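You operate a simulated robot arm through the tools that you are given. There is no shell and no other tool.

Carry out the task below with a simulated robot arm. There is one attempt and no reset: what you move stays moved.

Task
Take the green bridge out of the spare box and lock the box again.
Fine: cover on the green mat meanwhile; the bridge stands in the rack's empty slot; both turn catches locked. Set down upright: green bridge.

It is judged by the outcome, as a careful person would: the job done as asked, and still so three seconds after it is handed in. It fails if anything else is knocked over, pushed out of place, dropped, spilled or broken. A push-on lid holds only when it is set on centred and level and pressed home; a screw cap is set on level and turned clockwise until tight.

Robot
A 6-joint arm with a two-finger parallel gripper, fixed in place. Base frame: the origin is on the floor under the middle of its stand, x ahead of it, y to its left, z up; the work surface is at about z = 0.85. Units: m, degrees, N and s.
With the tool pointing down near the work surface it reaches from about 0.36 to 0.76 m from the base axis. Its first joint turns from -66.0 to 66.0 degrees. Payload 2.45 kg.
Tool frame: the origin (TCP) lies between the finger pads and is the grasp point; the fingertips stand 0.024 m ahead of it; z points along the fingers, y is the line along which they close. The gripper opens to 0.068 m. The fingers are 0.017 m wide and 0.01 m thick; the gripper's body (0.04 by 0.07 m) begins 0.041 m behind the TCP.
Orientation is told as [roll, pitch, yaw] about the base's x, y, z axes, in that order, counted from this pose: with the fingers straight down and closing along the base's y, the tool's x points along the base's -x, its y along +y and its z along -z.

Tools
- The arm moves only by the tool play_rows. Its argument "motion" is a list of rows, each a list of 7 numbers: the shift along the base's x, y, z in m, then the turn, a rotation vector about the base's x, y, z in degrees, then the gripper command, from -1 (shut) to 1 (fully open), values between in proportion. In form: [[tx, ty, tz, wx, wy, wz, claw], ...]. A call has 1 to 20 rows; each row shifts and turns the commanded pose from where the row before left it. Rows are played at 5 a second. More than 0.05 m and 8.6 degrees between two rows, or a gripper value outside its range, and nothing of the call is played. Where a pose cannot be reached the arm comes as near as it can. A force on the tool above 40 N (or 10 N above the force at the start of the call, whichever is more), or a blocked arm, ends the call early, and 0.2 s more pass. The fingers move at their own pace (about 0.108 m/s each) and stop on an object; they squeeze with about 44 N. The grip force told is the motor's: it shows also when the fingers shut on nothing. Time passes only in rows, and 0.2 s behind the last, so rows that do not move let the fingers close. It gives the time, the measured TCP pose, the force on the tool (base axes), the opening and the grip force at its end, in the units of the frame above (readings bear some noise), with the torque about the TCP (base axes, N m) and any sound that the robot's microphone picked up.
- Cameras (640 x 400 px; columns grow to the right, rows downward): "scene" is fixed at [0.1597, 0.4032, 1.4737]; the picture's right is [-0.80, -0.60, 0.00], its down [-0.34, 0.46, -0.82] and it looks along [0.49, -0.66, -0.57] (base axes); focal length 339 px, centre (320, 200). "wrist" rides on the gripper at [0.084, 0.011, -0.075] in the tool frame; the picture's right is [-0.13, 0.99, 0.00], its down [-0.60, -0.08, -0.79] and it looks along [-0.79, -0.10, 0.61] (tool axes); focal length 251 px, centre (320, 200). There is no depth. A picture from a camera that has moved, and an enlarged one, comes with that camera's place and axes in the base frame and with its lens. The place of the scene camera against the robot may be out by one fixed shift of up to 0.018 m in any direction.
- camera(camera): a new picture of that camera. The clock stands still meanwhile.
- close_up(camera, box): a new picture of the part [left, top, right, bottom] of that camera's present view, enlarged. The clock stands still meanwhile.
- close_job(): hands the job in; it is judged then, once.

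Places have to be worked out from the pictures, the camera data and where the tool is seen. Open the gripper and draw the arm clear of the work before you hand the job in, unless the task says otherwise.

The tools are called after "Call:" by a JSON object that holds its "name" and its "arguments". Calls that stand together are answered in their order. play_rows: Moves the arm, as the interface text tells. Its arguments: {"type":"object","properties":{"motion":{"type":"array"}},"required":["motion"]} The other tools are called the same way: camera (camera) takes a picture; close_up (camera, box) takes an enlarged picture of a part of a camera's view; close_job () hands the job in.

At the start:

```text
t: 0.0
position: [0.4425, -0.2228, 1.2034]
orientation: [-0.1, 0.0, 0.0]
ft_force: [-0.6, -0.3, -0.7]
wrist_torque: [0.02, 0.03, 0.0]
gripper_width: 0.0681
grasp_force: 0.0
```

scene: 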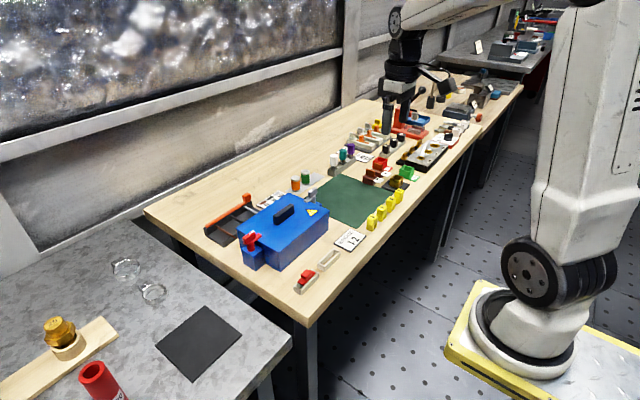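
wrist: 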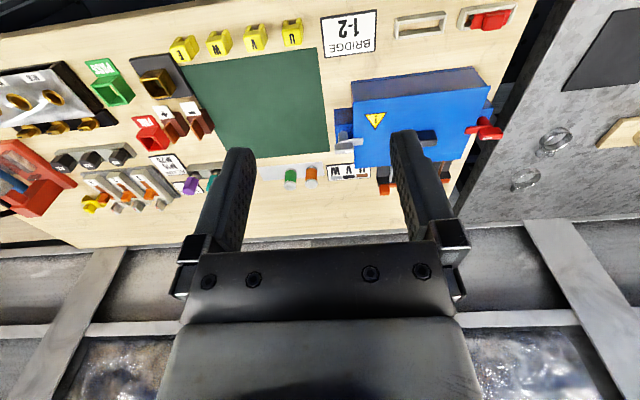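

I start by looking closer at the blue box, the green mat and the rack in both cameras.

Call:
{"name": "close_up", "arguments": {"camera": "scene", "box": [190, 170, 350, 300]}}

Call:
{"name": "close_up", "arguments": {"camera": "wrist", "box": [310, 0, 540, 200]}}

Call:
{"name": "close_up", "arguments": {"camera": "scene", "box": [310, 100, 480, 230]}}

Call:
{"name": "close_up", "arguments": {"camera": "wrist", "box": [0, 20, 330, 230]}}

```text
3.08 times, centred on (270, 235) of scene
camera zoom: at [0.1597, 0.4032, 1.4737], right [-0.8, -0.6, 0.0], down [-0.34, 0.46, -0.82], along [0.49, -0.66, -0.57], focal length 1043 px, centre (474, 92)
```

zoom: 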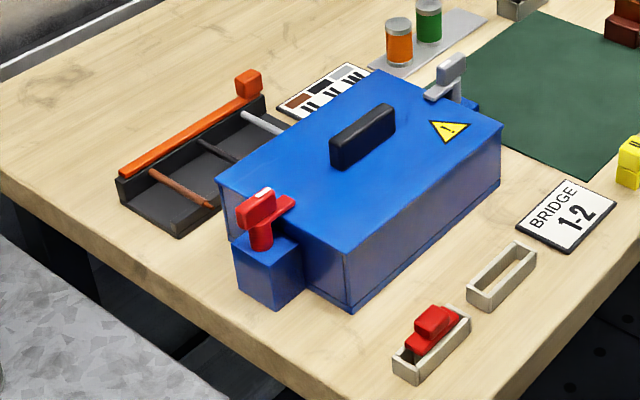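

```text
2.00 times, centred on (425, 100) of wrist
camera zoom: at [0.3584, -0.2122, 1.2777], right [0.13, 0.99, 0.0], down [0.6, -0.08, 0.79], along [0.79, -0.1, -0.61], focal length 503 px, centre (110, 400)
```

zoom: 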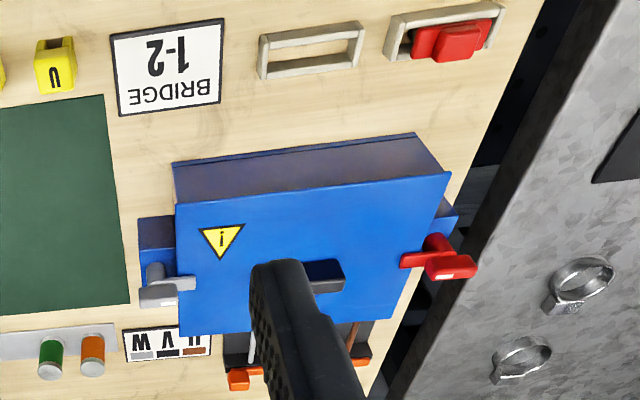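

```text
3.08 times, centred on (395, 165) of scene
camera zoom: at [0.1597, 0.4032, 1.4737], right [-0.8, -0.6, 0.0], down [-0.34, 0.46, -0.82], along [0.49, -0.66, -0.57], focal length 1043 px, centre (89, 308)
```

zoom: 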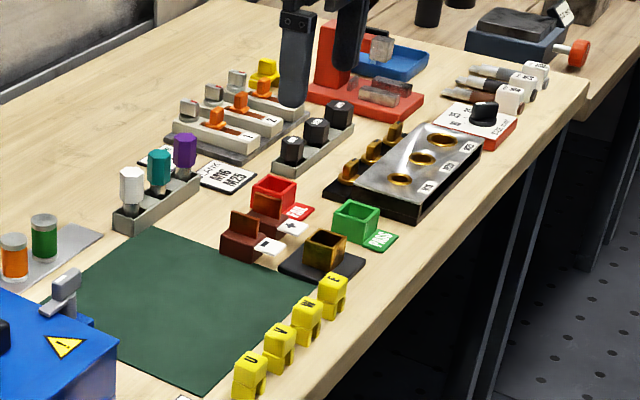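

```text
1.90 times, centred on (165, 125) of wrist
camera zoom: at [0.3584, -0.2122, 1.2777], right [0.13, 0.99, 0.0], down [0.6, -0.08, 0.79], along [0.79, -0.1, -0.61], focal length 479 px, centre (615, 343)
```

zoom: 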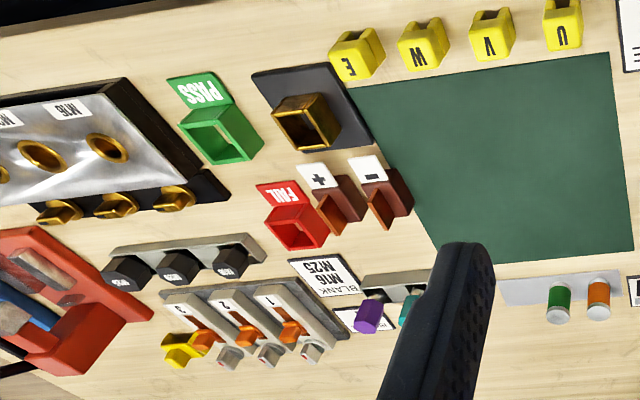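

The box lid spans roughly x 0.587–0.734, y −0.19–0.017 with its top near z 0.913; a red catch sits at the +y end and a grey one at the −y end. I move the wrist camera in front of the box for a clearer look at the catches and handle.

Call:
{"name": "play_rows", "arguments": {"motion": [[0, 0.04, -0.02, 0, 0, 0, 1], [0, 0.04, -0.025, 0, 0, 0, 1], [0, 0.04, -0.025, 0, 0, 0, 1], [0, 0.033, -0.03, 0, 0, 0, 1], [0, 0, 0, 0, 0, 0, 1]]}}

```text
t: 1.2
position: [0.4427, -0.0708, 1.1039]
orientation: [-0.1, 0.0, -0.2]
ft_force: [0.2, -0.3, 0.3]
wrist_torque: [0.02, -0.01, 0.01]
gripper_width: 0.0681
grasp_force: 0.1
```

The arm is now in front of the box at about (0.443, −0.071, 1.104). I take the wrist view and enlarge the box.

Call:
{"name": "camera", "arguments": {"camera": "wrist"}}

Call:
{"name": "close_up", "arguments": {"camera": "wrist", "box": [200, 0, 440, 150]}}

Call:
{"name": "close_up", "arguments": {"camera": "scene", "box": [230, 185, 330, 285]}}

```text
taken
camera wrist: at [0.358, -0.0585, 1.1782], right [0.13, 0.99, 0.0], down [0.6, -0.08, 0.79], along [0.79, -0.1, -0.61], focal length 251 px, centre (320, 200)
```

wrist: 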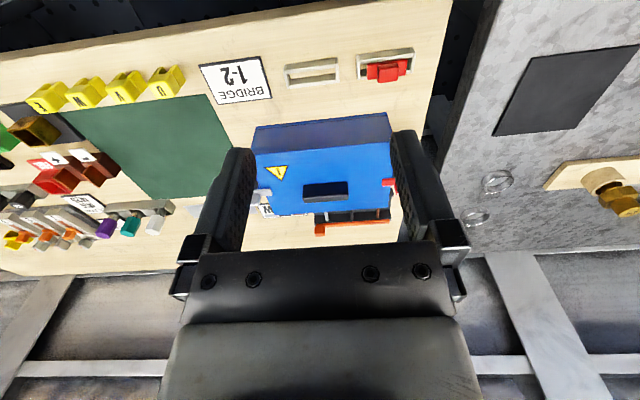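

```text
2.67 times, centred on (320, 75) of wrist
camera zoom: at [0.358, -0.0585, 1.1782], right [0.13, 0.99, 0.0], down [0.6, -0.08, 0.79], along [0.79, -0.1, -0.61], focal length 670 px, centre (320, 533)
```

zoom: 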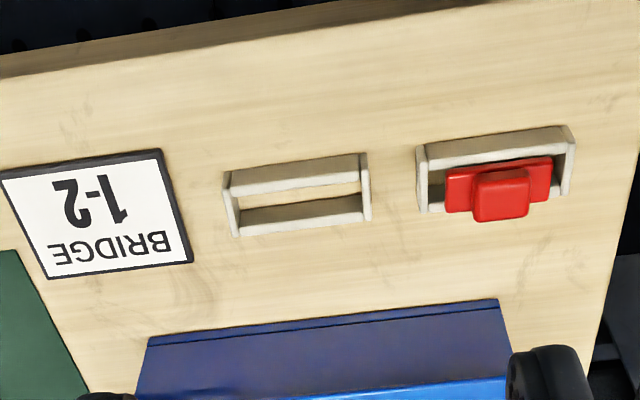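

```text
4.00 times, centred on (280, 235) of scene
camera zoom: at [0.1597, 0.4032, 1.4737], right [-0.8, -0.6, 0.0], down [-0.34, 0.46, -0.82], along [0.49, -0.66, -0.57], focal length 1355 px, centre (480, 60)
```

zoom: 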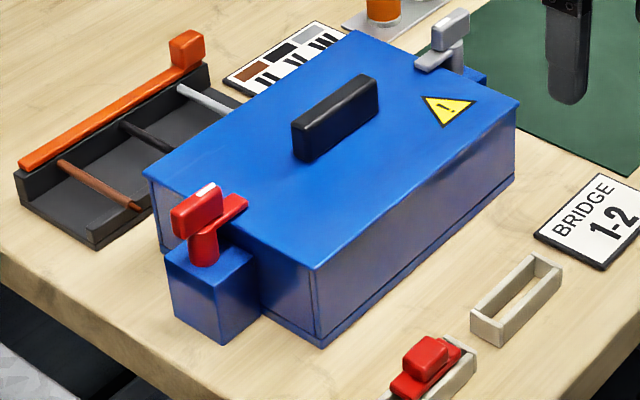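

Both catches have a post with an arm over the lid and a grip block on top. I move sideways to look closely at the red catch first.

Call:
{"name": "play_rows", "arguments": {"motion": [[0, 0.04, -0.01, 0, 0, 0, 1], [0, 0.04, -0.02, 0, 0, 0, 1], [0, 0.03, -0.02, 0, 0, 0, 1], [0, 0, 0, 0, 0, 0, 1]]}}

Call:
{"name": "close_up", "arguments": {"camera": "wrist", "box": [200, 60, 440, 240]}}

Call:
{"name": "camera", "arguments": {"camera": "wrist"}}

```text
t: 2.2
position: [0.442, 0.0402, 1.0524]
orientation: [0.0, 0.0, -0.1]
ft_force: [0.1, -0.2, 0.3]
wrist_torque: [-0.03, 0.02, 0.05]
gripper_width: 0.0679
grasp_force: 0.1
```

```text
2.22 times, centred on (320, 150) of wrist
camera zoom: at [0.3581, 0.0528, 1.1267], right [0.13, 0.99, 0.0], down [0.6, -0.08, 0.79], along [0.79, -0.1, -0.61], focal length 559 px, centre (320, 311)
```

zoom: 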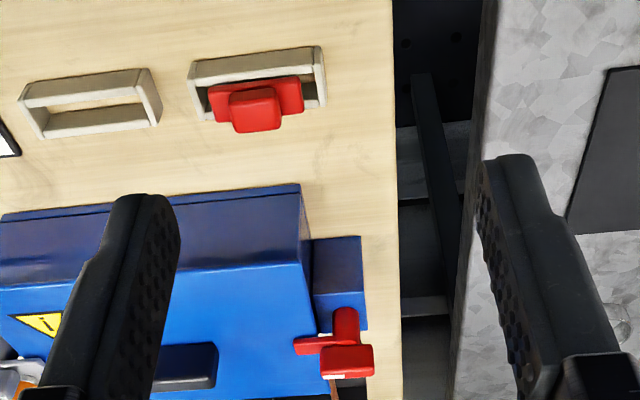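

```text
taken
camera wrist: at [0.3581, 0.0528, 1.1267], right [0.13, 0.99, 0.0], down [0.6, -0.08, 0.79], along [0.79, -0.1, -0.61], focal length 251 px, centre (320, 200)
```

wrist: 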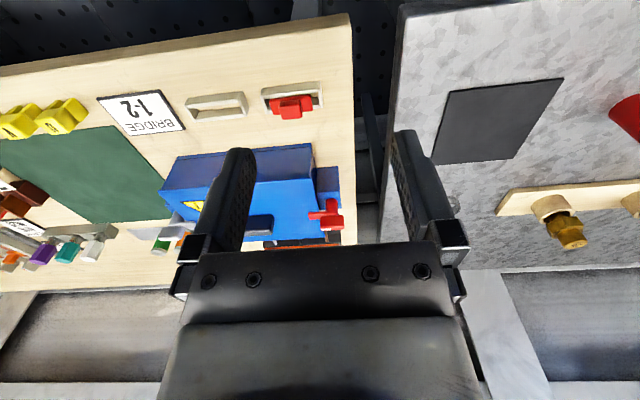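

The red catch's grip block is elongated along y with its white mark towards the lid (locked). I tilt the tool so the wrist camera looks nearly straight down on the catch for precise measurement.

Call:
{"name": "play_rows", "arguments": {"motion": [[0.02, 0, 0.02, 0, 8, 0, 1], [0.03, 0, 0.02, 0, 8, 0, 1], [0.03, 0, 0.02, 0, 8, 0, 1], [0.03, 0, 0.01, 0, 8, 0, 1], [0.01, 0, 0.0, 0, 8, 0, 1], [0, 0, 0, 0, 0, 0, 1]]}}

Call:
{"name": "camera", "arguments": {"camera": "wrist"}}

Call:
{"name": "close_up", "arguments": {"camera": "wrist", "box": [240, 120, 420, 240]}}

```text
t: 3.6
position: [0.5638, 0.0378, 1.123]
orientation: [-0.1, 40.0, -0.2]
ft_force: [-0.2, 0.6, -0.6]
wrist_torque: [0.03, 0.04, -0.01]
gripper_width: 0.0679
grasp_force: 0.0
```

```text
taken
camera wrist: at [0.5477, 0.0495, 1.2344], right [0.1, 0.99, -0.08], down [0.97, -0.08, 0.22], along [0.21, -0.1, -0.97], focal length 251 px, centre (320, 200)
```

wrist: 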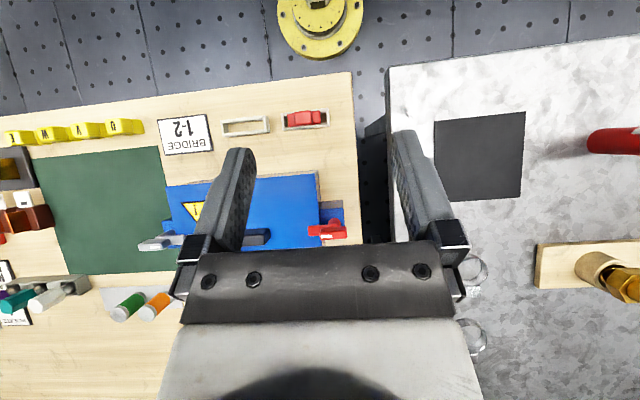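

```text
3.33 times, centred on (330, 180) of wrist
camera zoom: at [0.5477, 0.0495, 1.2344], right [0.1, 0.99, -0.08], down [0.97, -0.08, 0.22], along [0.21, -0.1, -0.97], focal length 838 px, centre (287, 267)
```

zoom: 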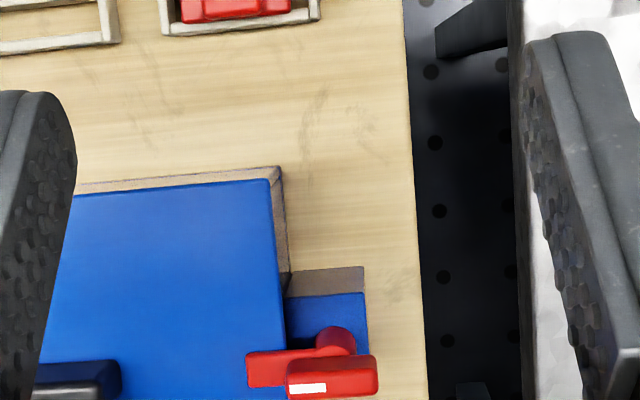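

The red knob's top is near z 0.95, around (0.653, 0.032). I move closer above it for a sharper look.

Call:
{"name": "play_rows", "arguments": {"motion": [[0.03, 0, -0.015, 0, 0, 0, 1], [0.03, 0, -0.015, 0, 0, 0, 1], [0.02, 0, -0.015, 0, 0, 0, 1], [0.0, 0, 0.0, 0, 0, 0, 1]]}}

Call:
{"name": "camera", "arguments": {"camera": "wrist"}}

Call:
{"name": "close_up", "arguments": {"camera": "wrist", "box": [240, 120, 420, 240]}}

```text
t: 4.6
position: [0.6339, 0.0398, 1.075]
orientation: [-0.1, 39.8, 0.0]
ft_force: [-0.5, -0.2, 0.4]
wrist_torque: [-0.03, 0.01, 0.02]
gripper_width: 0.068
grasp_force: 0.2
out of reach, approached as far as the arm can: row 3
```

```text
taken
camera wrist: at [0.6169, 0.0507, 1.1864], right [0.1, 0.99, -0.08], down [0.97, -0.08, 0.22], along [0.21, -0.1, -0.97], focal length 251 px, centre (320, 200)
```

wrist: 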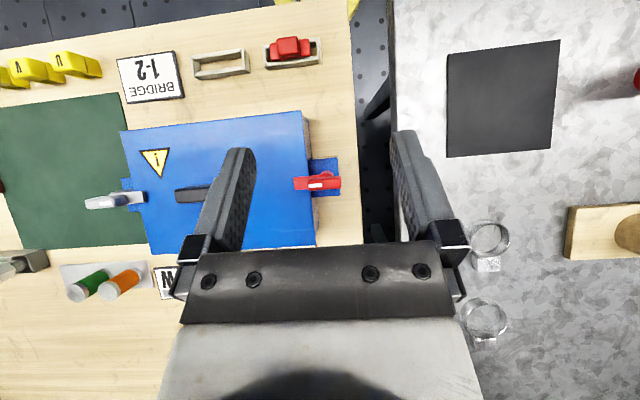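

```text
3.33 times, centred on (330, 180) of wrist
camera zoom: at [0.6169, 0.0507, 1.1864], right [0.1, 0.99, -0.08], down [0.97, -0.08, 0.22], along [0.21, -0.1, -0.97], focal length 838 px, centre (287, 267)
```

zoom: 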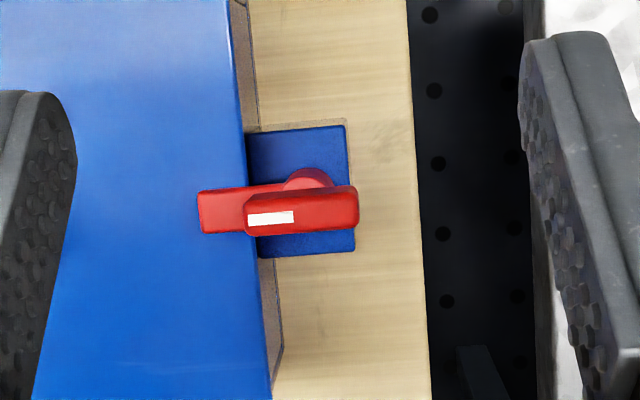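

The red knob top is a bar about 0.032 × 0.011 m centred near (0.653, 0.0315), top at z ≈ 0.952; lid centre about (0.654, −0.092). Now I move over to look at the grey catch and the handle.

Call:
{"name": "play_rows", "arguments": {"motion": [[-0.02, -0.04, 0.0, 0, 0, 0, 1], [-0.02, -0.045, 0, 0, 0, 0, 1], [0, -0.045, 0, 0, 0, 0, 1], [0.0, 0, 0.0, 0, 0, 0, 1]]}}

Call:
{"name": "camera", "arguments": {"camera": "wrist"}}

Call:
{"name": "play_rows", "arguments": {"motion": [[0, -0.045, 0.0, 0, 0, 0, 1], [0, -0.045, 0, 0, 0, 0, 1], [0, -0.025, 0, 0, 0, 0, 1], [0.0, 0, 0.0, 0, 0, 0, 1]]}}

Call:
{"name": "camera", "arguments": {"camera": "wrist"}}

Call:
{"name": "close_up", "arguments": {"camera": "wrist", "box": [240, 120, 420, 240]}}

```text
t: 5.6
position: [0.5914, -0.0928, 1.0777]
orientation: [-0.1, 39.9, 0.1]
ft_force: [0.7, 0.5, 0.3]
wrist_torque: [-0.01, -0.01, -0.02]
gripper_width: 0.0681
grasp_force: 0.1
```

```text
taken
camera wrist: at [0.5751, -0.0805, 1.1889], right [0.1, 0.99, -0.08], down [0.97, -0.08, 0.22], along [0.21, -0.1, -0.97], focal length 251 px, centre (320, 200)
```

wrist: 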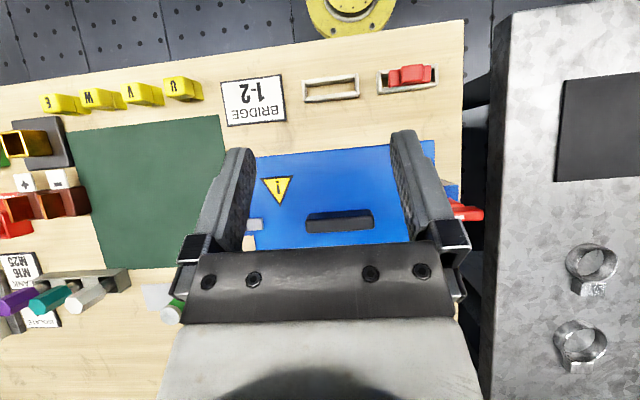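

```text
t: 6.6
position: [0.5921, -0.2054, 1.0767]
orientation: [-0.1, 40.0, 0.0]
ft_force: [-0.1, -0.6, -0.1]
wrist_torque: [0.02, -0.02, 0.03]
gripper_width: 0.068
grasp_force: 0.1
```

```text
taken
camera wrist: at [0.576, -0.1932, 1.1869], right [0.1, 0.99, -0.09], down [0.97, -0.08, 0.22], along [0.21, -0.1, -0.97], focal length 251 px, centre (320, 200)
```

wrist: 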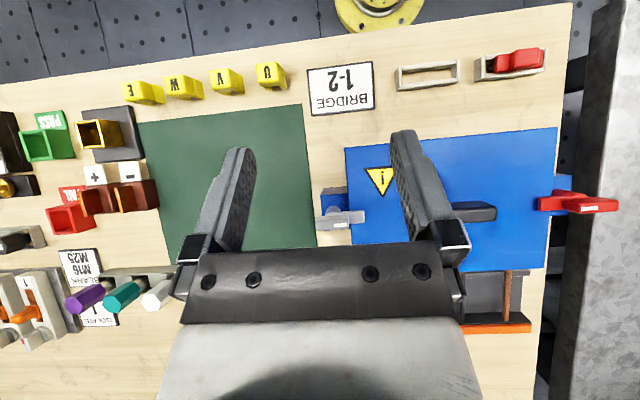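

```text
3.33 times, centred on (330, 180) of wrist
camera zoom: at [0.576, -0.1932, 1.1869], right [0.1, 0.99, -0.09], down [0.97, -0.08, 0.22], along [0.21, -0.1, -0.97], focal length 838 px, centre (287, 267)
```

zoom: 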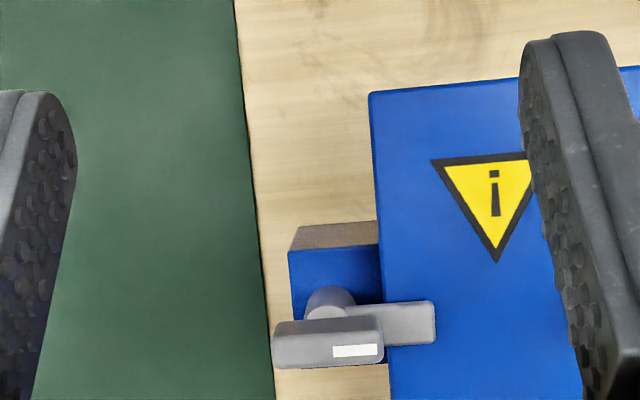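

Grey catch knob is centred near (0.653, −0.208), same height, also locked. Now I level the tool, move above the red catch and turn the gripper to yaw −90 so that the fingers close along x.

Call:
{"name": "play_rows", "arguments": {"motion": [[0.012, 0.047, 0.0, 0, -8, 0, 1], [0.012, 0.047, 0, 0, -8, 0, 1], [0.012, 0.047, 0, 0, -8, 0, 1], [0.012, 0.047, 0.0, 0, -8, 0, 1], [0.012, 0.047, 0.0, 0, -8, 0, 1], [0, 0, -0.005, 0, 0, -8.2, 1], [0, 0, -0.005, 0, 0, -8.2, 1], [0, 0, -0.005, 0, 0, -8.2, 1], [0, 0, -0.005, 0, 0, -8.2, 1], [0, 0, -0.005, 0, 0, -8.2, 1], [0, 0, 0, 0, 0, -8.2, 1], [0, 0, 0, 0, 0, -8.2, 1], [0, 0, 0, 0, 0, -8.2, 1], [0, 0, 0, 0, 0, -8.2, 1], [0, 0, 0, 0, 0, -8.2, 1], [0, 0, 0, 0, 0, -8.0, 1], [0, 0, 0, 0, 0, 0, 1]]}}

Call:
{"name": "camera", "arguments": {"camera": "wrist"}}

Call:
{"name": "camera", "arguments": {"camera": "scene"}}

```text
t: 10.2
position: [0.6542, 0.0294, 1.0498]
orientation: [-0.1, 0.0, -90.2]
ft_force: [-0.3, -0.2, -0.8]
wrist_torque: [-0.01, 0.02, 0.0]
gripper_width: 0.0679
grasp_force: 0.0
```

```text
taken
camera wrist: at [0.6661, 0.1136, 1.1246], right [0.99, -0.13, 0.0], down [-0.08, -0.6, 0.79], along [-0.11, -0.79, -0.61], focal length 251 px, centre (320, 200)
```

wrist: 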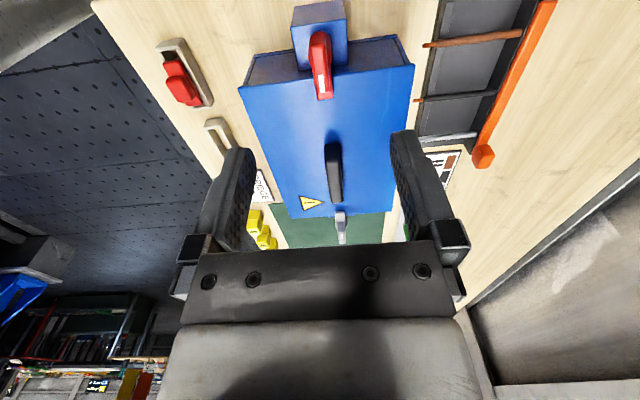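

```text
taken
```

scene: 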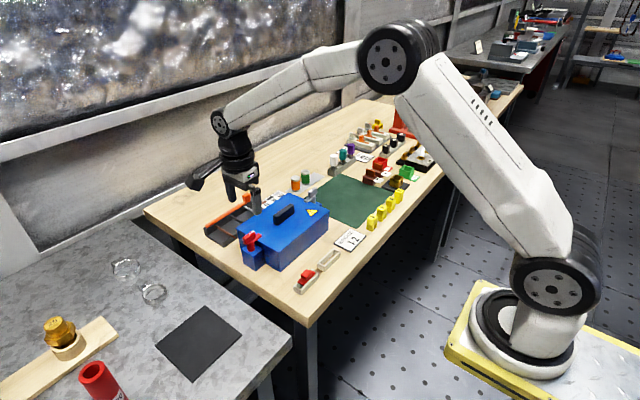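

The tool is above the red knob with the knob in line with the fingers' mid-plane (column 320). I descend so that the fingertips overlap the knob by about 14 mm, still open.

Call:
{"name": "play_rows", "arguments": {"motion": [[-0.001, 0.002, -0.04, 0, 0, 0, 1], [0, 0, -0.03, 0, 0, 0, 1], [0, 0, -0.017, 0, 0, 0, 0.2], [0, 0, 0, 0, 0, 0, -0.2], [0, 0, 0, 0, 0, 0, -0.2]]}}

Call:
{"name": "close_up", "arguments": {"camera": "wrist", "box": [220, 90, 420, 240]}}

Call:
{"name": "close_up", "arguments": {"camera": "scene", "box": [210, 170, 330, 280]}}

```text
t: 11.4
position: [0.6539, 0.0308, 0.9642]
orientation: [0.0, -0.1, -90.0]
ft_force: [0.2, -0.5, -0.7]
wrist_torque: [-0.04, 0.02, -0.01]
gripper_width: 0.0274
grasp_force: 0.1
```

```text
2.67 times, centred on (320, 165) of wrist
camera zoom: at [0.6641, 0.1153, 1.0387], right [0.99, -0.13, 0.0], down [-0.08, -0.6, 0.79], along [-0.1, -0.79, -0.61], focal length 670 px, centre (320, 293)
```

zoom: 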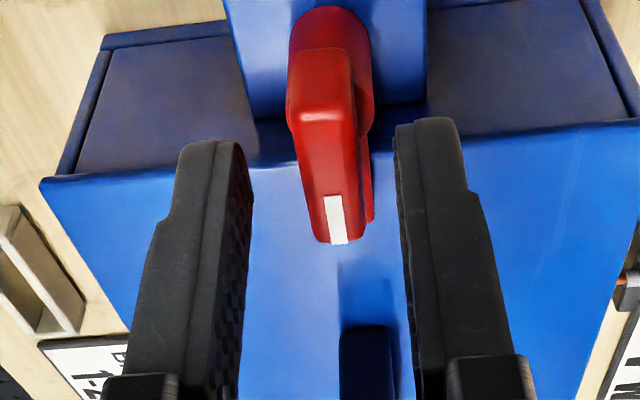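

```text
3.64 times, centred on (270, 225) of scene
camera zoom: at [0.1597, 0.4032, 1.4737], right [-0.8, -0.6, 0.0], down [-0.34, 0.46, -0.82], along [0.49, -0.66, -0.57], focal length 1232 px, centre (502, 109)
```

zoom: 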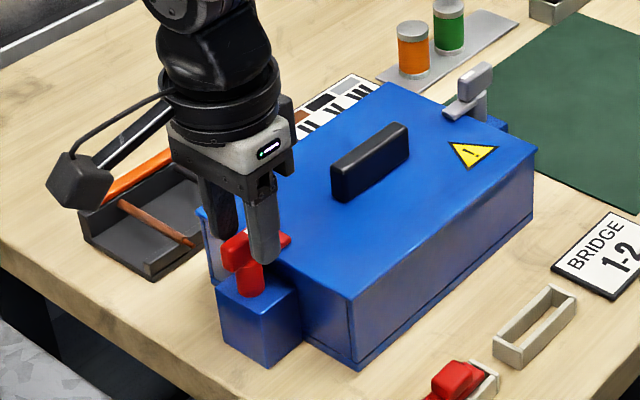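

The knob sits between the fingers, roughly centred. I close the gripper on it.

Call:
{"name": "play_rows", "arguments": {"motion": [[0, 0, 0, 0, 0, 0, -0.6], [0, 0, 0, 0, 0, 0, -1], [0, 0, 0, 0, 0, 0, -1]]}}

Call:
{"name": "close_up", "arguments": {"camera": "wrist", "box": [220, 90, 420, 240]}}

```text
t: 12.2
position: [0.6551, 0.0306, 0.9639]
orientation: [0.2, -0.1, -90.0]
ft_force: [18.2, 0.3, -6.8]
wrist_torque: [-0.02, -0.37, 0.04]
gripper_width: 0.0109
grasp_force: 31.8
```

```text
2.67 times, centred on (320, 165) of wrist
camera zoom: at [0.6655, 0.1154, 1.0394], right [0.99, -0.13, 0.0], down [-0.08, -0.6, 0.79], along [-0.1, -0.79, -0.61], focal length 670 px, centre (320, 293)
```

zoom: 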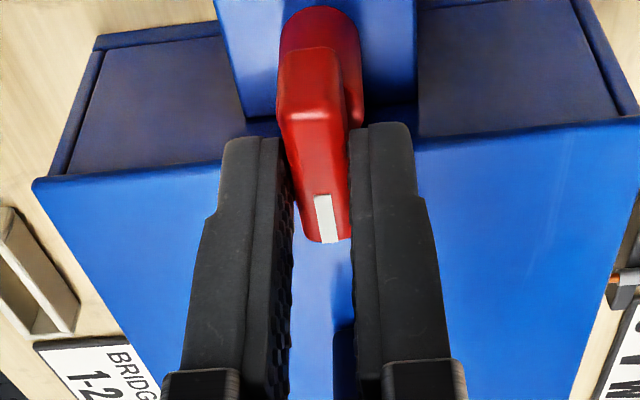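

The knob is gripped (0.011 m) and pushes the tool by 18 N in +x, so its axis is about 1.3 mm further in x. I shift the command to relieve that, then try a small turn.

Call:
{"name": "play_rows", "arguments": {"motion": [[0.0013, 0, 0, 0, 0, 0, -1], [0, 0, 0, 0, 0, 0, -1]]}}

```text
t: 12.8
position: [0.655, 0.03, 0.965]
orientation: [0.2, -0.1, -90.0]
ft_force: [17.5, -1.0, -0.4]
wrist_torque: [0.04, -0.28, 0.0]
gripper_width: 0.0113
grasp_force: 32.0
```

The side force remains about 17 N, so I step a little further in +x and check.

Call:
{"name": "play_rows", "arguments": {"motion": [[0.0012, 0, 0, 0, 0, 0, -1], [0, 0, 0, 0, 0, 0, -1]]}}

```text
t: 13.4
position: [0.6547, 0.031, 0.9644]
orientation: [-0.1, 0.0, -90.0]
ft_force: [8.9, 4.2, 8.5]
wrist_torque: [-0.46, -0.15, 0.03]
gripper_width: 0.0108
grasp_force: 32.4
```

The side force has dropped to 9 N. I try a small counter-clockwise turn of 8°.

Call:
{"name": "play_rows", "arguments": {"motion": [[0.0004, 0, 0, 0, 0, 4, -1], [0, 0, 0, 0, 0, 4, -1], [0, 0, 0, 0, 0, 0, -1]]}}

Call:
{"name": "close_up", "arguments": {"camera": "wrist", "box": [220, 90, 420, 240]}}

```text
t: 14.2
position: [0.6541, 0.0298, 0.965]
orientation: [-0.2, 0.0, -82.0]
ft_force: [-10.4, 4.8, 24.2]
wrist_torque: [0.08, 0.15, -0.01]
gripper_width: 0.0111
grasp_force: 31.6
```

```text
2.67 times, centred on (320, 165) of wrist
camera zoom: at [0.6543, 0.1161, 1.0393], right [1.0, 0.01, 0.0], down [0.01, -0.61, 0.79], along [0.01, -0.79, -0.61], focal length 670 px, centre (320, 293)
```

zoom: 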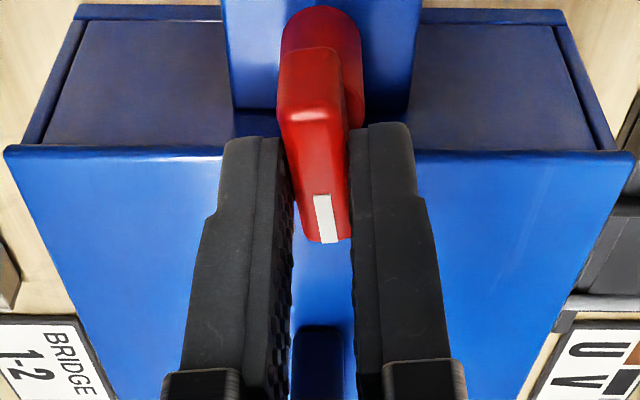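

The knob turns freely counter-clockwise with the tool. I continue the turn towards 90° in small steps, easing up slightly to relieve the 24 N vertical force.

Call:
{"name": "play_rows", "arguments": {"motion": [[0, 0, 0.001, 0, 0, 0, -1], [0, 0, 0.0, 0, 0, 6, -1], [0, 0, 0, 0, 0, 6, -1], [0, 0, 0, 0, 0, 6, -1], [0, 0, 0, 0, 0, 0, -1]]}}

```text
t: 15.4
position: [0.6543, 0.0303, 0.964]
orientation: [-0.3, 0.0, -64.0]
ft_force: [-17.1, 7.5, 11.0]
wrist_torque: [-0.44, -0.06, 0.02]
gripper_width: 0.011
grasp_force: 31.7
```

Still turning freely (torque ≈ 0). I trim the centre by −1 mm in x and +0.5 mm in y and continue.

Call:
{"name": "play_rows", "arguments": {"motion": [[-0.001, 0.0005, 0.0005, 0, 0, 0, -1], [0, 0, 0.0, 0, 0, 7, -1], [0, 0, 0, 0, 0, 7, -1], [0, 0, 0, 0, 0, 7, -1], [0, 0, 0, 0, 0, 0, -1]]}}

```text
t: 16.6
position: [0.6552, 0.0305, 0.9646]
orientation: [-0.2, 0.0, -42.9]
ft_force: [-7.1, -3.8, -4.6]
wrist_torque: [-0.23, -0.15, 0.01]
gripper_width: 0.0109
grasp_force: 32.3
```

Forces are small now; I continue turning by another 28°.

Call:
{"name": "play_rows", "arguments": {"motion": [[-0.0003, 0, 0.0, 0, 0, 7, -1], [0, 0, 0, 0, 0, 7, -1], [0, 0, 0, 0, 0, 7, -1], [0, 0, 0, 0, 0, 7, -1], [0, 0, 0, 0, 0, 0, -1]]}}

```text
t: 17.8
position: [0.6537, 0.0294, 0.9644]
orientation: [-0.1, -0.2, -15.0]
ft_force: [0.9, -14.4, -5.5]
wrist_torque: [-0.16, 0.46, -0.04]
gripper_width: 0.011
grasp_force: 32.4
```

I trim y by −0.8 mm for the −14 N side force and finish the last 15° to a full quarter turn.

Call:
{"name": "play_rows", "arguments": {"motion": [[0, -0.0008, 0.0, 0, 0, 5, -1], [0, 0, 0, 0, 0, 5, -1], [0, 0, 0, 0, 0, 5, -1], [0, 0, 0, 0, 0, 0, -1]]}}

Call:
{"name": "close_up", "arguments": {"camera": "wrist", "box": [220, 90, 420, 240]}}

Call:
{"name": "close_up", "arguments": {"camera": "scene", "box": [210, 170, 330, 280]}}

```text
t: 18.8
position: [0.6547, 0.0309, 0.9643]
orientation: [-0.1, 0.0, 0.0]
ft_force: [-10.8, -8.4, 1.4]
wrist_torque: [-0.1, -0.18, -0.01]
gripper_width: 0.011
grasp_force: 31.7
```

```text
2.67 times, centred on (320, 165) of wrist
camera zoom: at [0.5702, 0.0417, 1.0394], right [0.13, 0.99, 0.0], down [0.6, -0.08, 0.79], along [0.79, -0.1, -0.61], focal length 670 px, centre (320, 293)
```

zoom: 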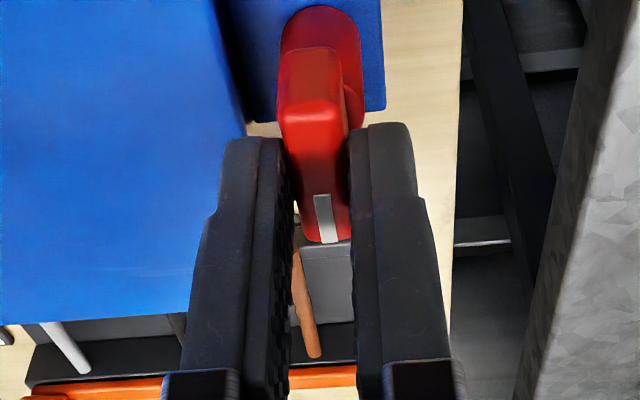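

```text
3.64 times, centred on (270, 225) of scene
camera zoom: at [0.1594, 0.4029, 1.4738], right [-0.8, -0.6, 0.0], down [-0.34, 0.46, -0.82], along [0.49, -0.66, -0.57], focal length 1232 px, centre (502, 109)
```

zoom: 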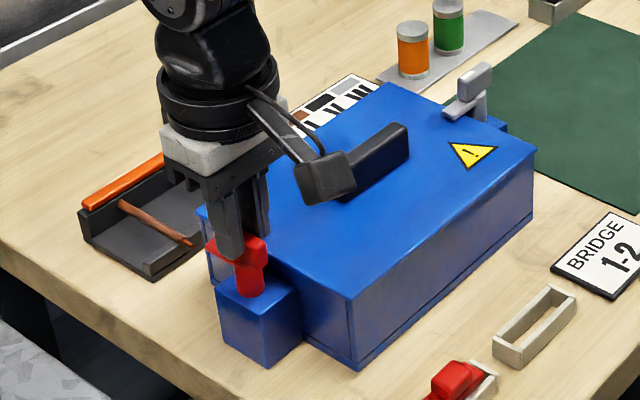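

The red catch is turned a quarter; its arm now points to +x, clear of the lid. I release, rise, and go to the grey catch with yaw −90.

Call:
{"name": "play_rows", "arguments": {"motion": [[0, 0, 0, 0, 0, 0, -0.4], [0, 0, 0, 0, 0, 0, 0.4], [0, 0, 0.02, 0, 0, 0, 1], [0, 0, 0.05, 0, 0, 0, 1], [0, -0.03, 0, 0, 0, -8.2, 1], [0, -0.03, 0, 0, 0, -8.2, 1], [0, -0.03, 0, 0, 0, -8.2, 1], [0, -0.03, 0, 0, 0, -8.2, 1], [0, -0.03, 0, 0, 0, -8.2, 1], [0, -0.03, 0, 0, 0, -8.2, 1], [0, -0.03, 0, 0, 0, -8.2, 1], [0, -0.029, 0, 0, 0, -8.2, 1], [0, 0, 0, 0, 0, -8.2, 1], [0, 0, 0, 0, 0, -8.2, 1], [0, 0, 0, 0, 0, -8.0, 1], [0, 0, 0, 0, 0, 0, 1]]}}

Call:
{"name": "camera", "arguments": {"camera": "wrist"}}

Call:
{"name": "close_up", "arguments": {"camera": "wrist", "box": [220, 0, 420, 150]}}

Call:
{"name": "close_up", "arguments": {"camera": "scene", "box": [210, 170, 330, 280]}}

```text
t: 22.2
position: [0.6543, -0.2082, 1.0337]
orientation: [-0.1, -0.1, -90.1]
ft_force: [0.1, -0.1, 0.1]
wrist_torque: [-0.03, 0.0, 0.01]
gripper_width: 0.068
grasp_force: 0.0
```

```text
taken
camera wrist: at [0.6659, -0.1234, 1.1088], right [0.99, -0.13, 0.0], down [-0.08, -0.6, 0.79], along [-0.11, -0.79, -0.61], focal length 251 px, centre (320, 200)
```

wrist: 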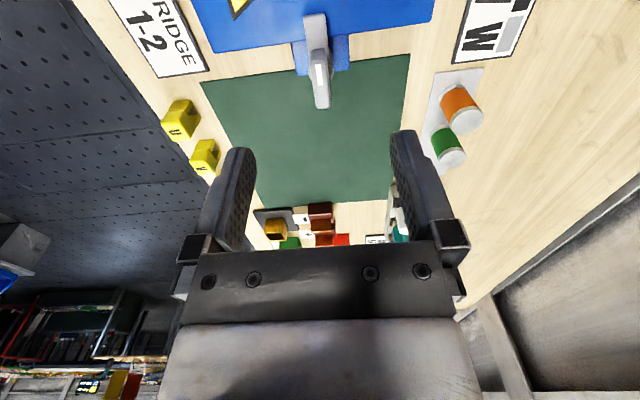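

```text
2.67 times, centred on (320, 75) of wrist
camera zoom: at [0.6659, -0.1234, 1.1088], right [0.99, -0.13, 0.0], down [-0.08, -0.6, 0.79], along [-0.11, -0.79, -0.61], focal length 670 px, centre (320, 533)
```

zoom: 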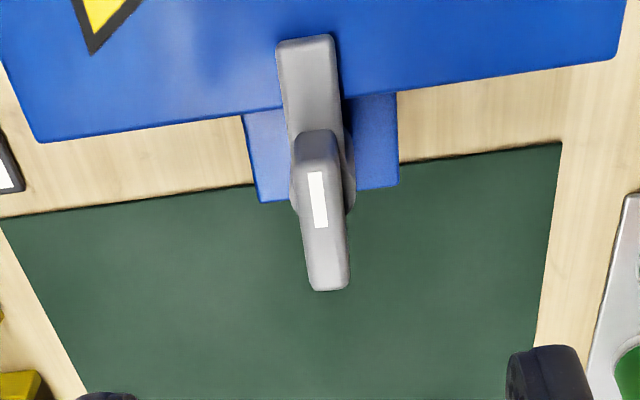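

```text
3.64 times, centred on (270, 225) of scene
camera zoom: at [0.1597, 0.4032, 1.4737], right [-0.8, -0.6, 0.0], down [-0.34, 0.46, -0.82], along [0.49, -0.66, -0.57], focal length 1232 px, centre (502, 109)
```

zoom: 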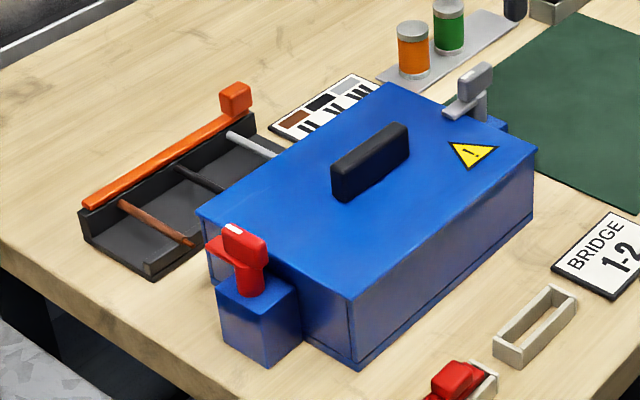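

The red catch is clearly open. The grey knob axis is about (0.655, −0.207); I descend over it and close the fingers.

Call:
{"name": "play_rows", "arguments": {"motion": [[0.0006, 0.001, -0.04, 0, 0, 0, 1], [0, 0, -0.0295, 0, 0, 0, 0.4], [0, 0, 0, 0, 0, 0, -0.2], [0, 0, 0, 0, 0, 0, -0.6], [0, 0, 0, 0, 0, 0, -1], [0, 0, 0, 0, 0, 0, -1]]}}

Call:
{"name": "close_up", "arguments": {"camera": "wrist", "box": [220, 90, 420, 240]}}

```text
t: 23.6
position: [0.6551, -0.2086, 0.9638]
orientation: [-0.3, 0.0, -90.1]
ft_force: [-10.3, 0.8, 0.6]
wrist_torque: [0.04, 0.07, -0.01]
gripper_width: 0.0108
grasp_force: 31.9
```

```text
2.67 times, centred on (320, 165) of wrist
camera zoom: at [0.6663, -0.1235, 1.0379], right [0.99, -0.13, 0.0], down [-0.08, -0.6, 0.79], along [-0.11, -0.79, -0.61], focal length 670 px, centre (320, 293)
```

zoom: 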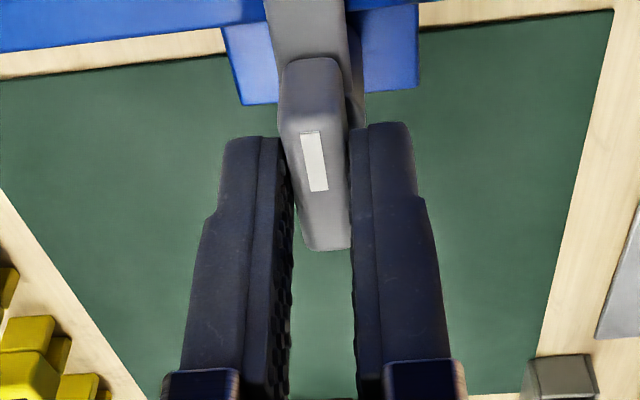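

Compared with the red grip, this knob sits about 2 mm further to −y relative to the fingers. I open a little, shift −2 mm in y and regrip.

Call:
{"name": "play_rows", "arguments": {"motion": [[0, 0, 0, 0, 0, 0, -0.4], [-0.0006, -0.002, 0, 0, 0, 0, -0.4], [0, 0, 0, 0, 0, 0, -0.8], [0, 0, 0, 0, 0, 0, -1], [0, 0, 0, 0, 0, 0, -1]]}}

Call:
{"name": "close_up", "arguments": {"camera": "wrist", "box": [220, 90, 420, 240]}}

```text
t: 24.8
position: [0.6542, -0.2104, 0.964]
orientation: [-0.1, -0.2, -90.0]
ft_force: [-0.6, 2.2, 0.4]
wrist_torque: [-0.07, -0.07, -0.01]
gripper_width: 0.0109
grasp_force: 31.8
```

```text
2.67 times, centred on (320, 165) of wrist
camera zoom: at [0.6659, -0.1251, 1.0385], right [0.99, -0.13, 0.0], down [-0.08, -0.6, 0.79], along [-0.1, -0.79, -0.61], focal length 670 px, centre (320, 293)
```

zoom: 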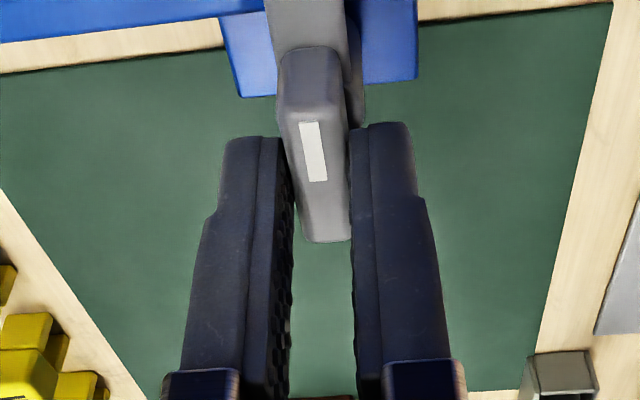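

Now the grip is centred with negligible side forces. I try a small counter-clockwise turn.

Call:
{"name": "play_rows", "arguments": {"motion": [[0, 0, 0, 0, 0, 4, -1], [0, 0, 0, 0, 0, 4, -1], [0, 0, 0, 0, 0, 0, -1]]}}

Call:
{"name": "close_up", "arguments": {"camera": "wrist", "box": [220, 90, 420, 240]}}

```text
t: 25.6
position: [0.6552, -0.2098, 0.9642]
orientation: [-0.1, -0.1, -82.0]
ft_force: [7.1, -0.3, -5.4]
wrist_torque: [0.24, -0.24, -0.01]
gripper_width: 0.0108
grasp_force: 32.2
```

```text
2.67 times, centred on (320, 165) of wrist
camera zoom: at [0.654, -0.1244, 1.0385], right [1.0, 0.01, 0.0], down [0.01, -0.61, 0.79], along [0.01, -0.79, -0.61], focal length 670 px, centre (320, 293)
```

zoom: 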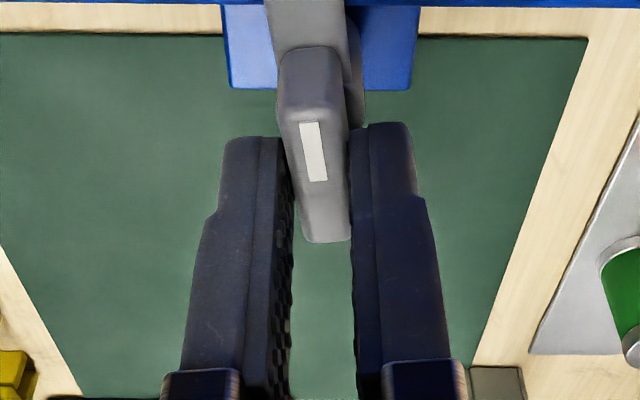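

The grey knob also turns freely counter-clockwise. I continue towards the quarter turn.

Call:
{"name": "play_rows", "arguments": {"motion": [[0, 0, 0, 0, 0, 7, -1], [0, 0, 0, 0, 0, 7, -1], [0, 0, 0, 0, 0, 7, -1], [0, 0, 0, 0, 0, 7, -1], [0, 0, 0, 0, 0, 7, -1], [0, 0, 0, 0, 0, 0, -1]]}}

```text
t: 27.0
position: [0.6543, -0.2102, 0.9641]
orientation: [-0.3, 0.0, -46.8]
ft_force: [5.2, -0.2, -12.8]
wrist_torque: [-0.25, -0.49, 0.02]
gripper_width: 0.0107
grasp_force: 31.5
```

Forces stay low; I finish the remaining 47°.

Call:
{"name": "play_rows", "arguments": {"motion": [[0, 0, 0, 0, 0, 7, -1], [0, 0, 0, 0, 0, 7, -1], [0, 0, 0, 0, 0, 7, -1], [0, 0, 0, 0, 0, 7, -1], [0, 0, 0, 0, 0, 7, -1], [0, 0, 0, 0, 0, 7, -1], [0, 0, 0, 0, 0, 5, -1], [0, 0, 0, 0, 0, 0, -1]]}}

Call:
{"name": "close_up", "arguments": {"camera": "wrist", "box": [220, 90, 420, 240]}}

Call:
{"name": "close_up", "arguments": {"camera": "scene", "box": [210, 170, 330, 280]}}

```text
t: 28.8
position: [0.6533, -0.21, 0.9633]
orientation: [-0.1, 0.0, 0.0]
ft_force: [7.5, -3.6, -19.2]
wrist_torque: [0.0, 0.24, 0.02]
gripper_width: 0.0107
grasp_force: 32.0
```

```text
2.67 times, centred on (320, 165) of wrist
camera zoom: at [0.5706, -0.1983, 1.0387], right [0.13, 0.99, 0.0], down [0.6, -0.08, 0.79], along [0.79, -0.1, -0.61], focal length 670 px, centre (320, 293)
```

zoom: 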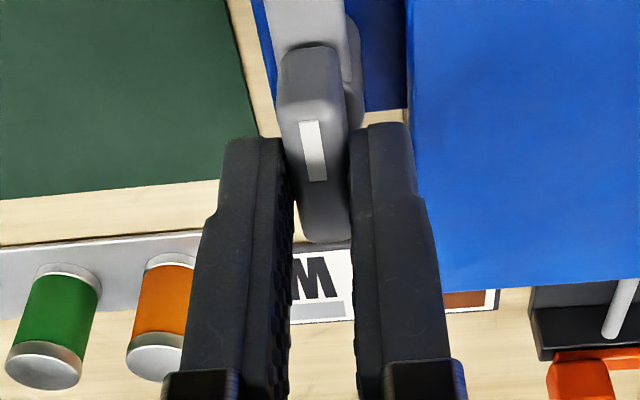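

```text
3.64 times, centred on (270, 225) of scene
camera zoom: at [0.1603, 0.4029, 1.4737], right [-0.8, -0.6, 0.0], down [-0.34, 0.46, -0.82], along [0.49, -0.66, -0.57], focal length 1232 px, centre (502, 109)
```

zoom: 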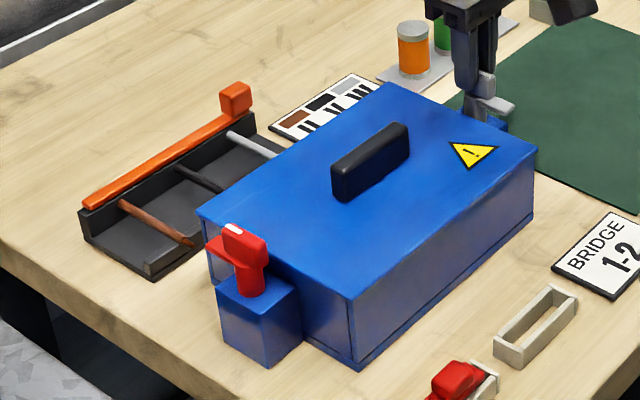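

The grey catch is open (arm towards −x). I release, rise and move above the handle with yaw −90.

Call:
{"name": "play_rows", "arguments": {"motion": [[0, 0, 0, 0, 0, 0, -0.4], [0, 0, 0, 0, 0, 0, 0.4], [0, 0, 0.03, 0, 0, 0, 1], [0, 0, 0.05, 0, 0, 0, 1], [0, 0.02, 0, 0, 0, -8.2, 1], [0, 0.02, 0, 0, 0, -8.2, 1], [0, 0.02, 0, 0, 0, -8.2, 1], [0, 0.02, 0, 0, 0, -8.2, 1], [0, 0.02, 0, 0, 0, -8.2, 1], [0, 0.02, 0, 0, 0, -8.2, 1], [0, 0, 0, 0, 0, -8.2, 1], [0, 0, 0, 0, 0, -8.2, 1], [0, 0, 0, 0, 0, -8.2, 1], [0, 0, 0, 0, 0, -8.2, 1], [0, 0, 0, 0, 0, -8.0, 1], [0, 0, 0, 0, 0, 0, 1]]}}

Call:
{"name": "camera", "arguments": {"camera": "wrist"}}

Call:
{"name": "close_up", "arguments": {"camera": "wrist", "box": [220, 0, 420, 150]}}

Call:
{"name": "close_up", "arguments": {"camera": "scene", "box": [210, 170, 330, 280]}}

```text
t: 32.2
position: [0.6538, -0.0894, 1.0459]
orientation: [-0.3, -0.1, -90.1]
ft_force: [0.5, -0.1, 0.3]
wrist_torque: [0.03, 0.0, 0.0]
gripper_width: 0.0683
grasp_force: 0.1
```

```text
taken
camera wrist: at [0.6662, -0.0044, 1.1201], right [0.99, -0.13, 0.0], down [-0.08, -0.6, 0.79], along [-0.11, -0.79, -0.61], focal length 251 px, centre (320, 200)
```

wrist: 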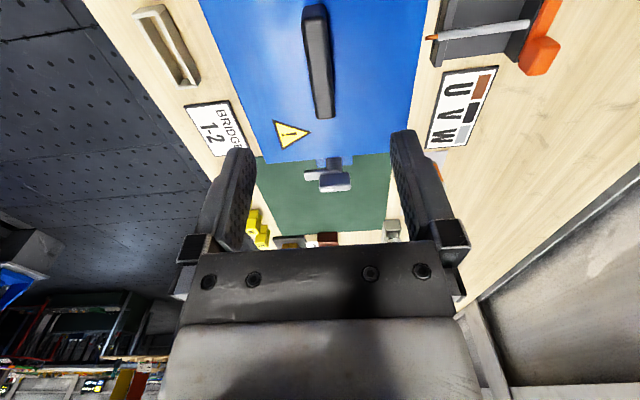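

```text
2.67 times, centred on (320, 75) of wrist
camera zoom: at [0.6662, -0.0044, 1.1201], right [0.99, -0.13, 0.0], down [-0.08, -0.6, 0.79], along [-0.11, -0.79, -0.61], focal length 670 px, centre (320, 533)
```

zoom: 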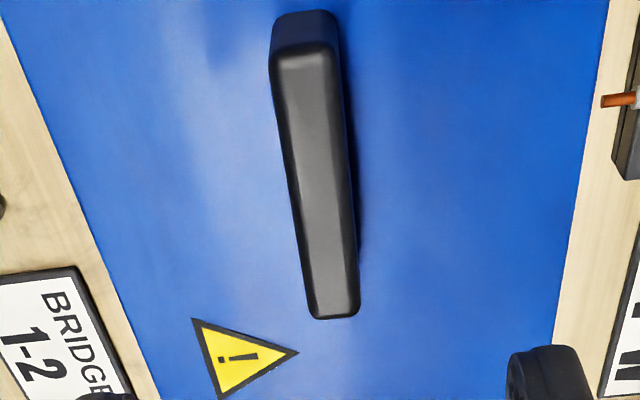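

```text
3.64 times, centred on (270, 225) of scene
camera zoom: at [0.1597, 0.4032, 1.4737], right [-0.8, -0.6, 0.0], down [-0.34, 0.46, -0.82], along [0.49, -0.66, -0.57], focal length 1232 px, centre (502, 109)
```

zoom: 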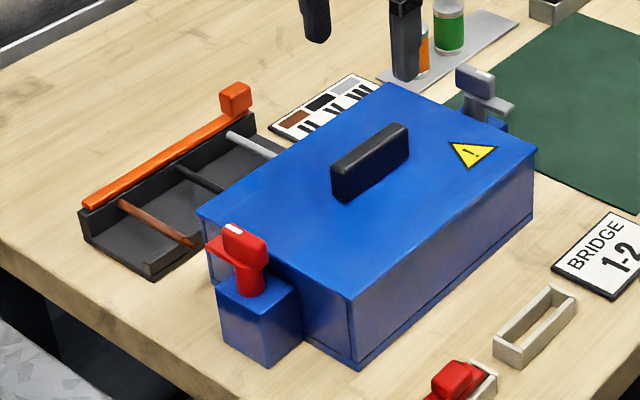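

The handle runs along y, centred about (0.654, −0.090), top near z 0.945, about 0.013 wide. I descend so the tips stay just above the lid, then close.

Call:
{"name": "play_rows", "arguments": {"motion": [[0.0005, -0.0006, -0.04, 0, 0, 0, 1], [0, 0, -0.04, 0, 0, 0, 0.6], [0, 0, -0.014, 0, 0, 0, 0.2], [0, 0, 0, 0, 0, 0, -0.2], [0, 0, 0, 0, 0, 0, -0.2]]}}

Call:
{"name": "close_up", "arguments": {"camera": "wrist", "box": [220, 90, 420, 240]}}

Call:
{"name": "close_up", "arguments": {"camera": "scene", "box": [210, 150, 330, 260]}}

```text
t: 33.4
position: [0.6557, -0.09, 0.9513]
orientation: [-0.2, -0.1, -90.0]
ft_force: [0.1, -0.1, -0.5]
wrist_torque: [0.01, 0.02, 0.02]
gripper_width: 0.0271
grasp_force: 0.1
```

```text
2.67 times, centred on (320, 165) of wrist
camera zoom: at [0.6673, -0.0048, 1.0258], right [0.99, -0.13, 0.0], down [-0.08, -0.6, 0.79], along [-0.1, -0.79, -0.61], focal length 670 px, centre (320, 293)
```

zoom: 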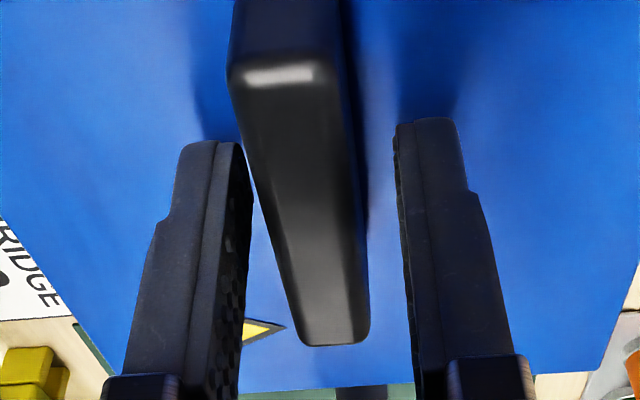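

```text
3.64 times, centred on (270, 205) of scene
camera zoom: at [0.1597, 0.4032, 1.4737], right [-0.8, -0.6, 0.0], down [-0.34, 0.46, -0.82], along [0.49, -0.66, -0.57], focal length 1232 px, centre (502, 182)
```

zoom: 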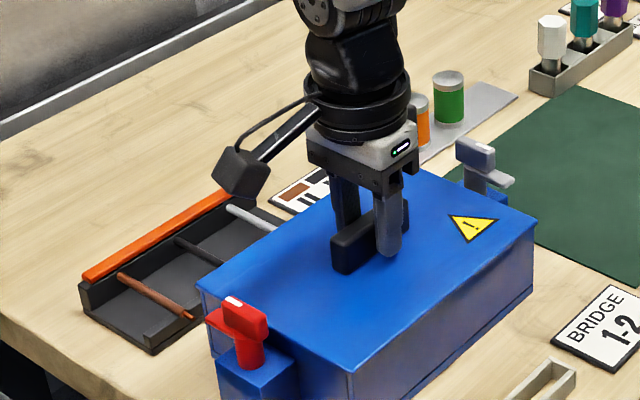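

The handle is between the fingers with tips just above the lid. I close on it.

Call:
{"name": "play_rows", "arguments": {"motion": [[0, 0, 0, 0, 0, 0, -0.6], [0, 0, 0, 0, 0, 0, -1], [0, 0, 0, 0, 0, 0, -1]]}}

```text
t: 34.2
position: [0.6563, -0.0899, 0.9519]
orientation: [-0.1, -0.1, -90.0]
ft_force: [-1.8, -0.4, -0.6]
wrist_torque: [0.08, -0.12, 0.03]
gripper_width: 0.0157
grasp_force: 34.7
```

The handle is gripped at 0.0157 m without side load. I lift slowly and watch the force.

Call:
{"name": "play_rows", "arguments": {"motion": [[0, 0, 0.005, 0, 0, 0, -1], [0, 0, 0.005, 0, 0, 0, -1], [0, 0, 0.01, 0, 0, 0, -1], [0, 0, 0.0, 0, 0, 0, -1]]}}

Call:
{"name": "close_up", "arguments": {"camera": "scene", "box": [210, 150, 330, 280]}}

```text
t: 35.2
position: [0.6548, -0.0889, 0.9708]
orientation: [-0.2, -0.2, -89.9]
ft_force: [-0.4, 0.2, -4.5]
wrist_torque: [-0.02, 0.0, 0.01]
gripper_width: 0.016
grasp_force: 34.4
```

```text
3.08 times, centred on (270, 215) of scene
camera zoom: at [0.1598, 0.4032, 1.4737], right [-0.8, -0.6, 0.0], down [-0.34, 0.46, -0.82], along [0.49, -0.66, -0.57], focal length 1043 px, centre (474, 154)
```

zoom: 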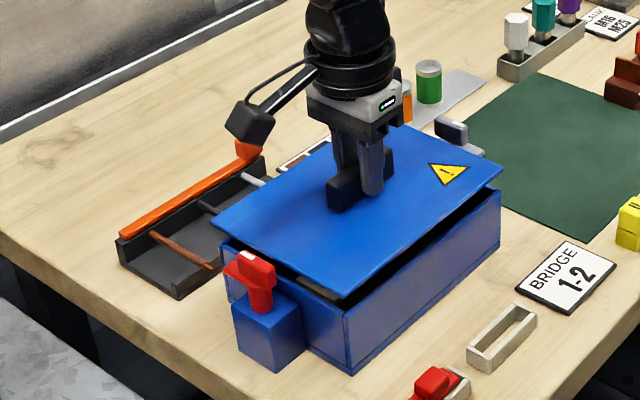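

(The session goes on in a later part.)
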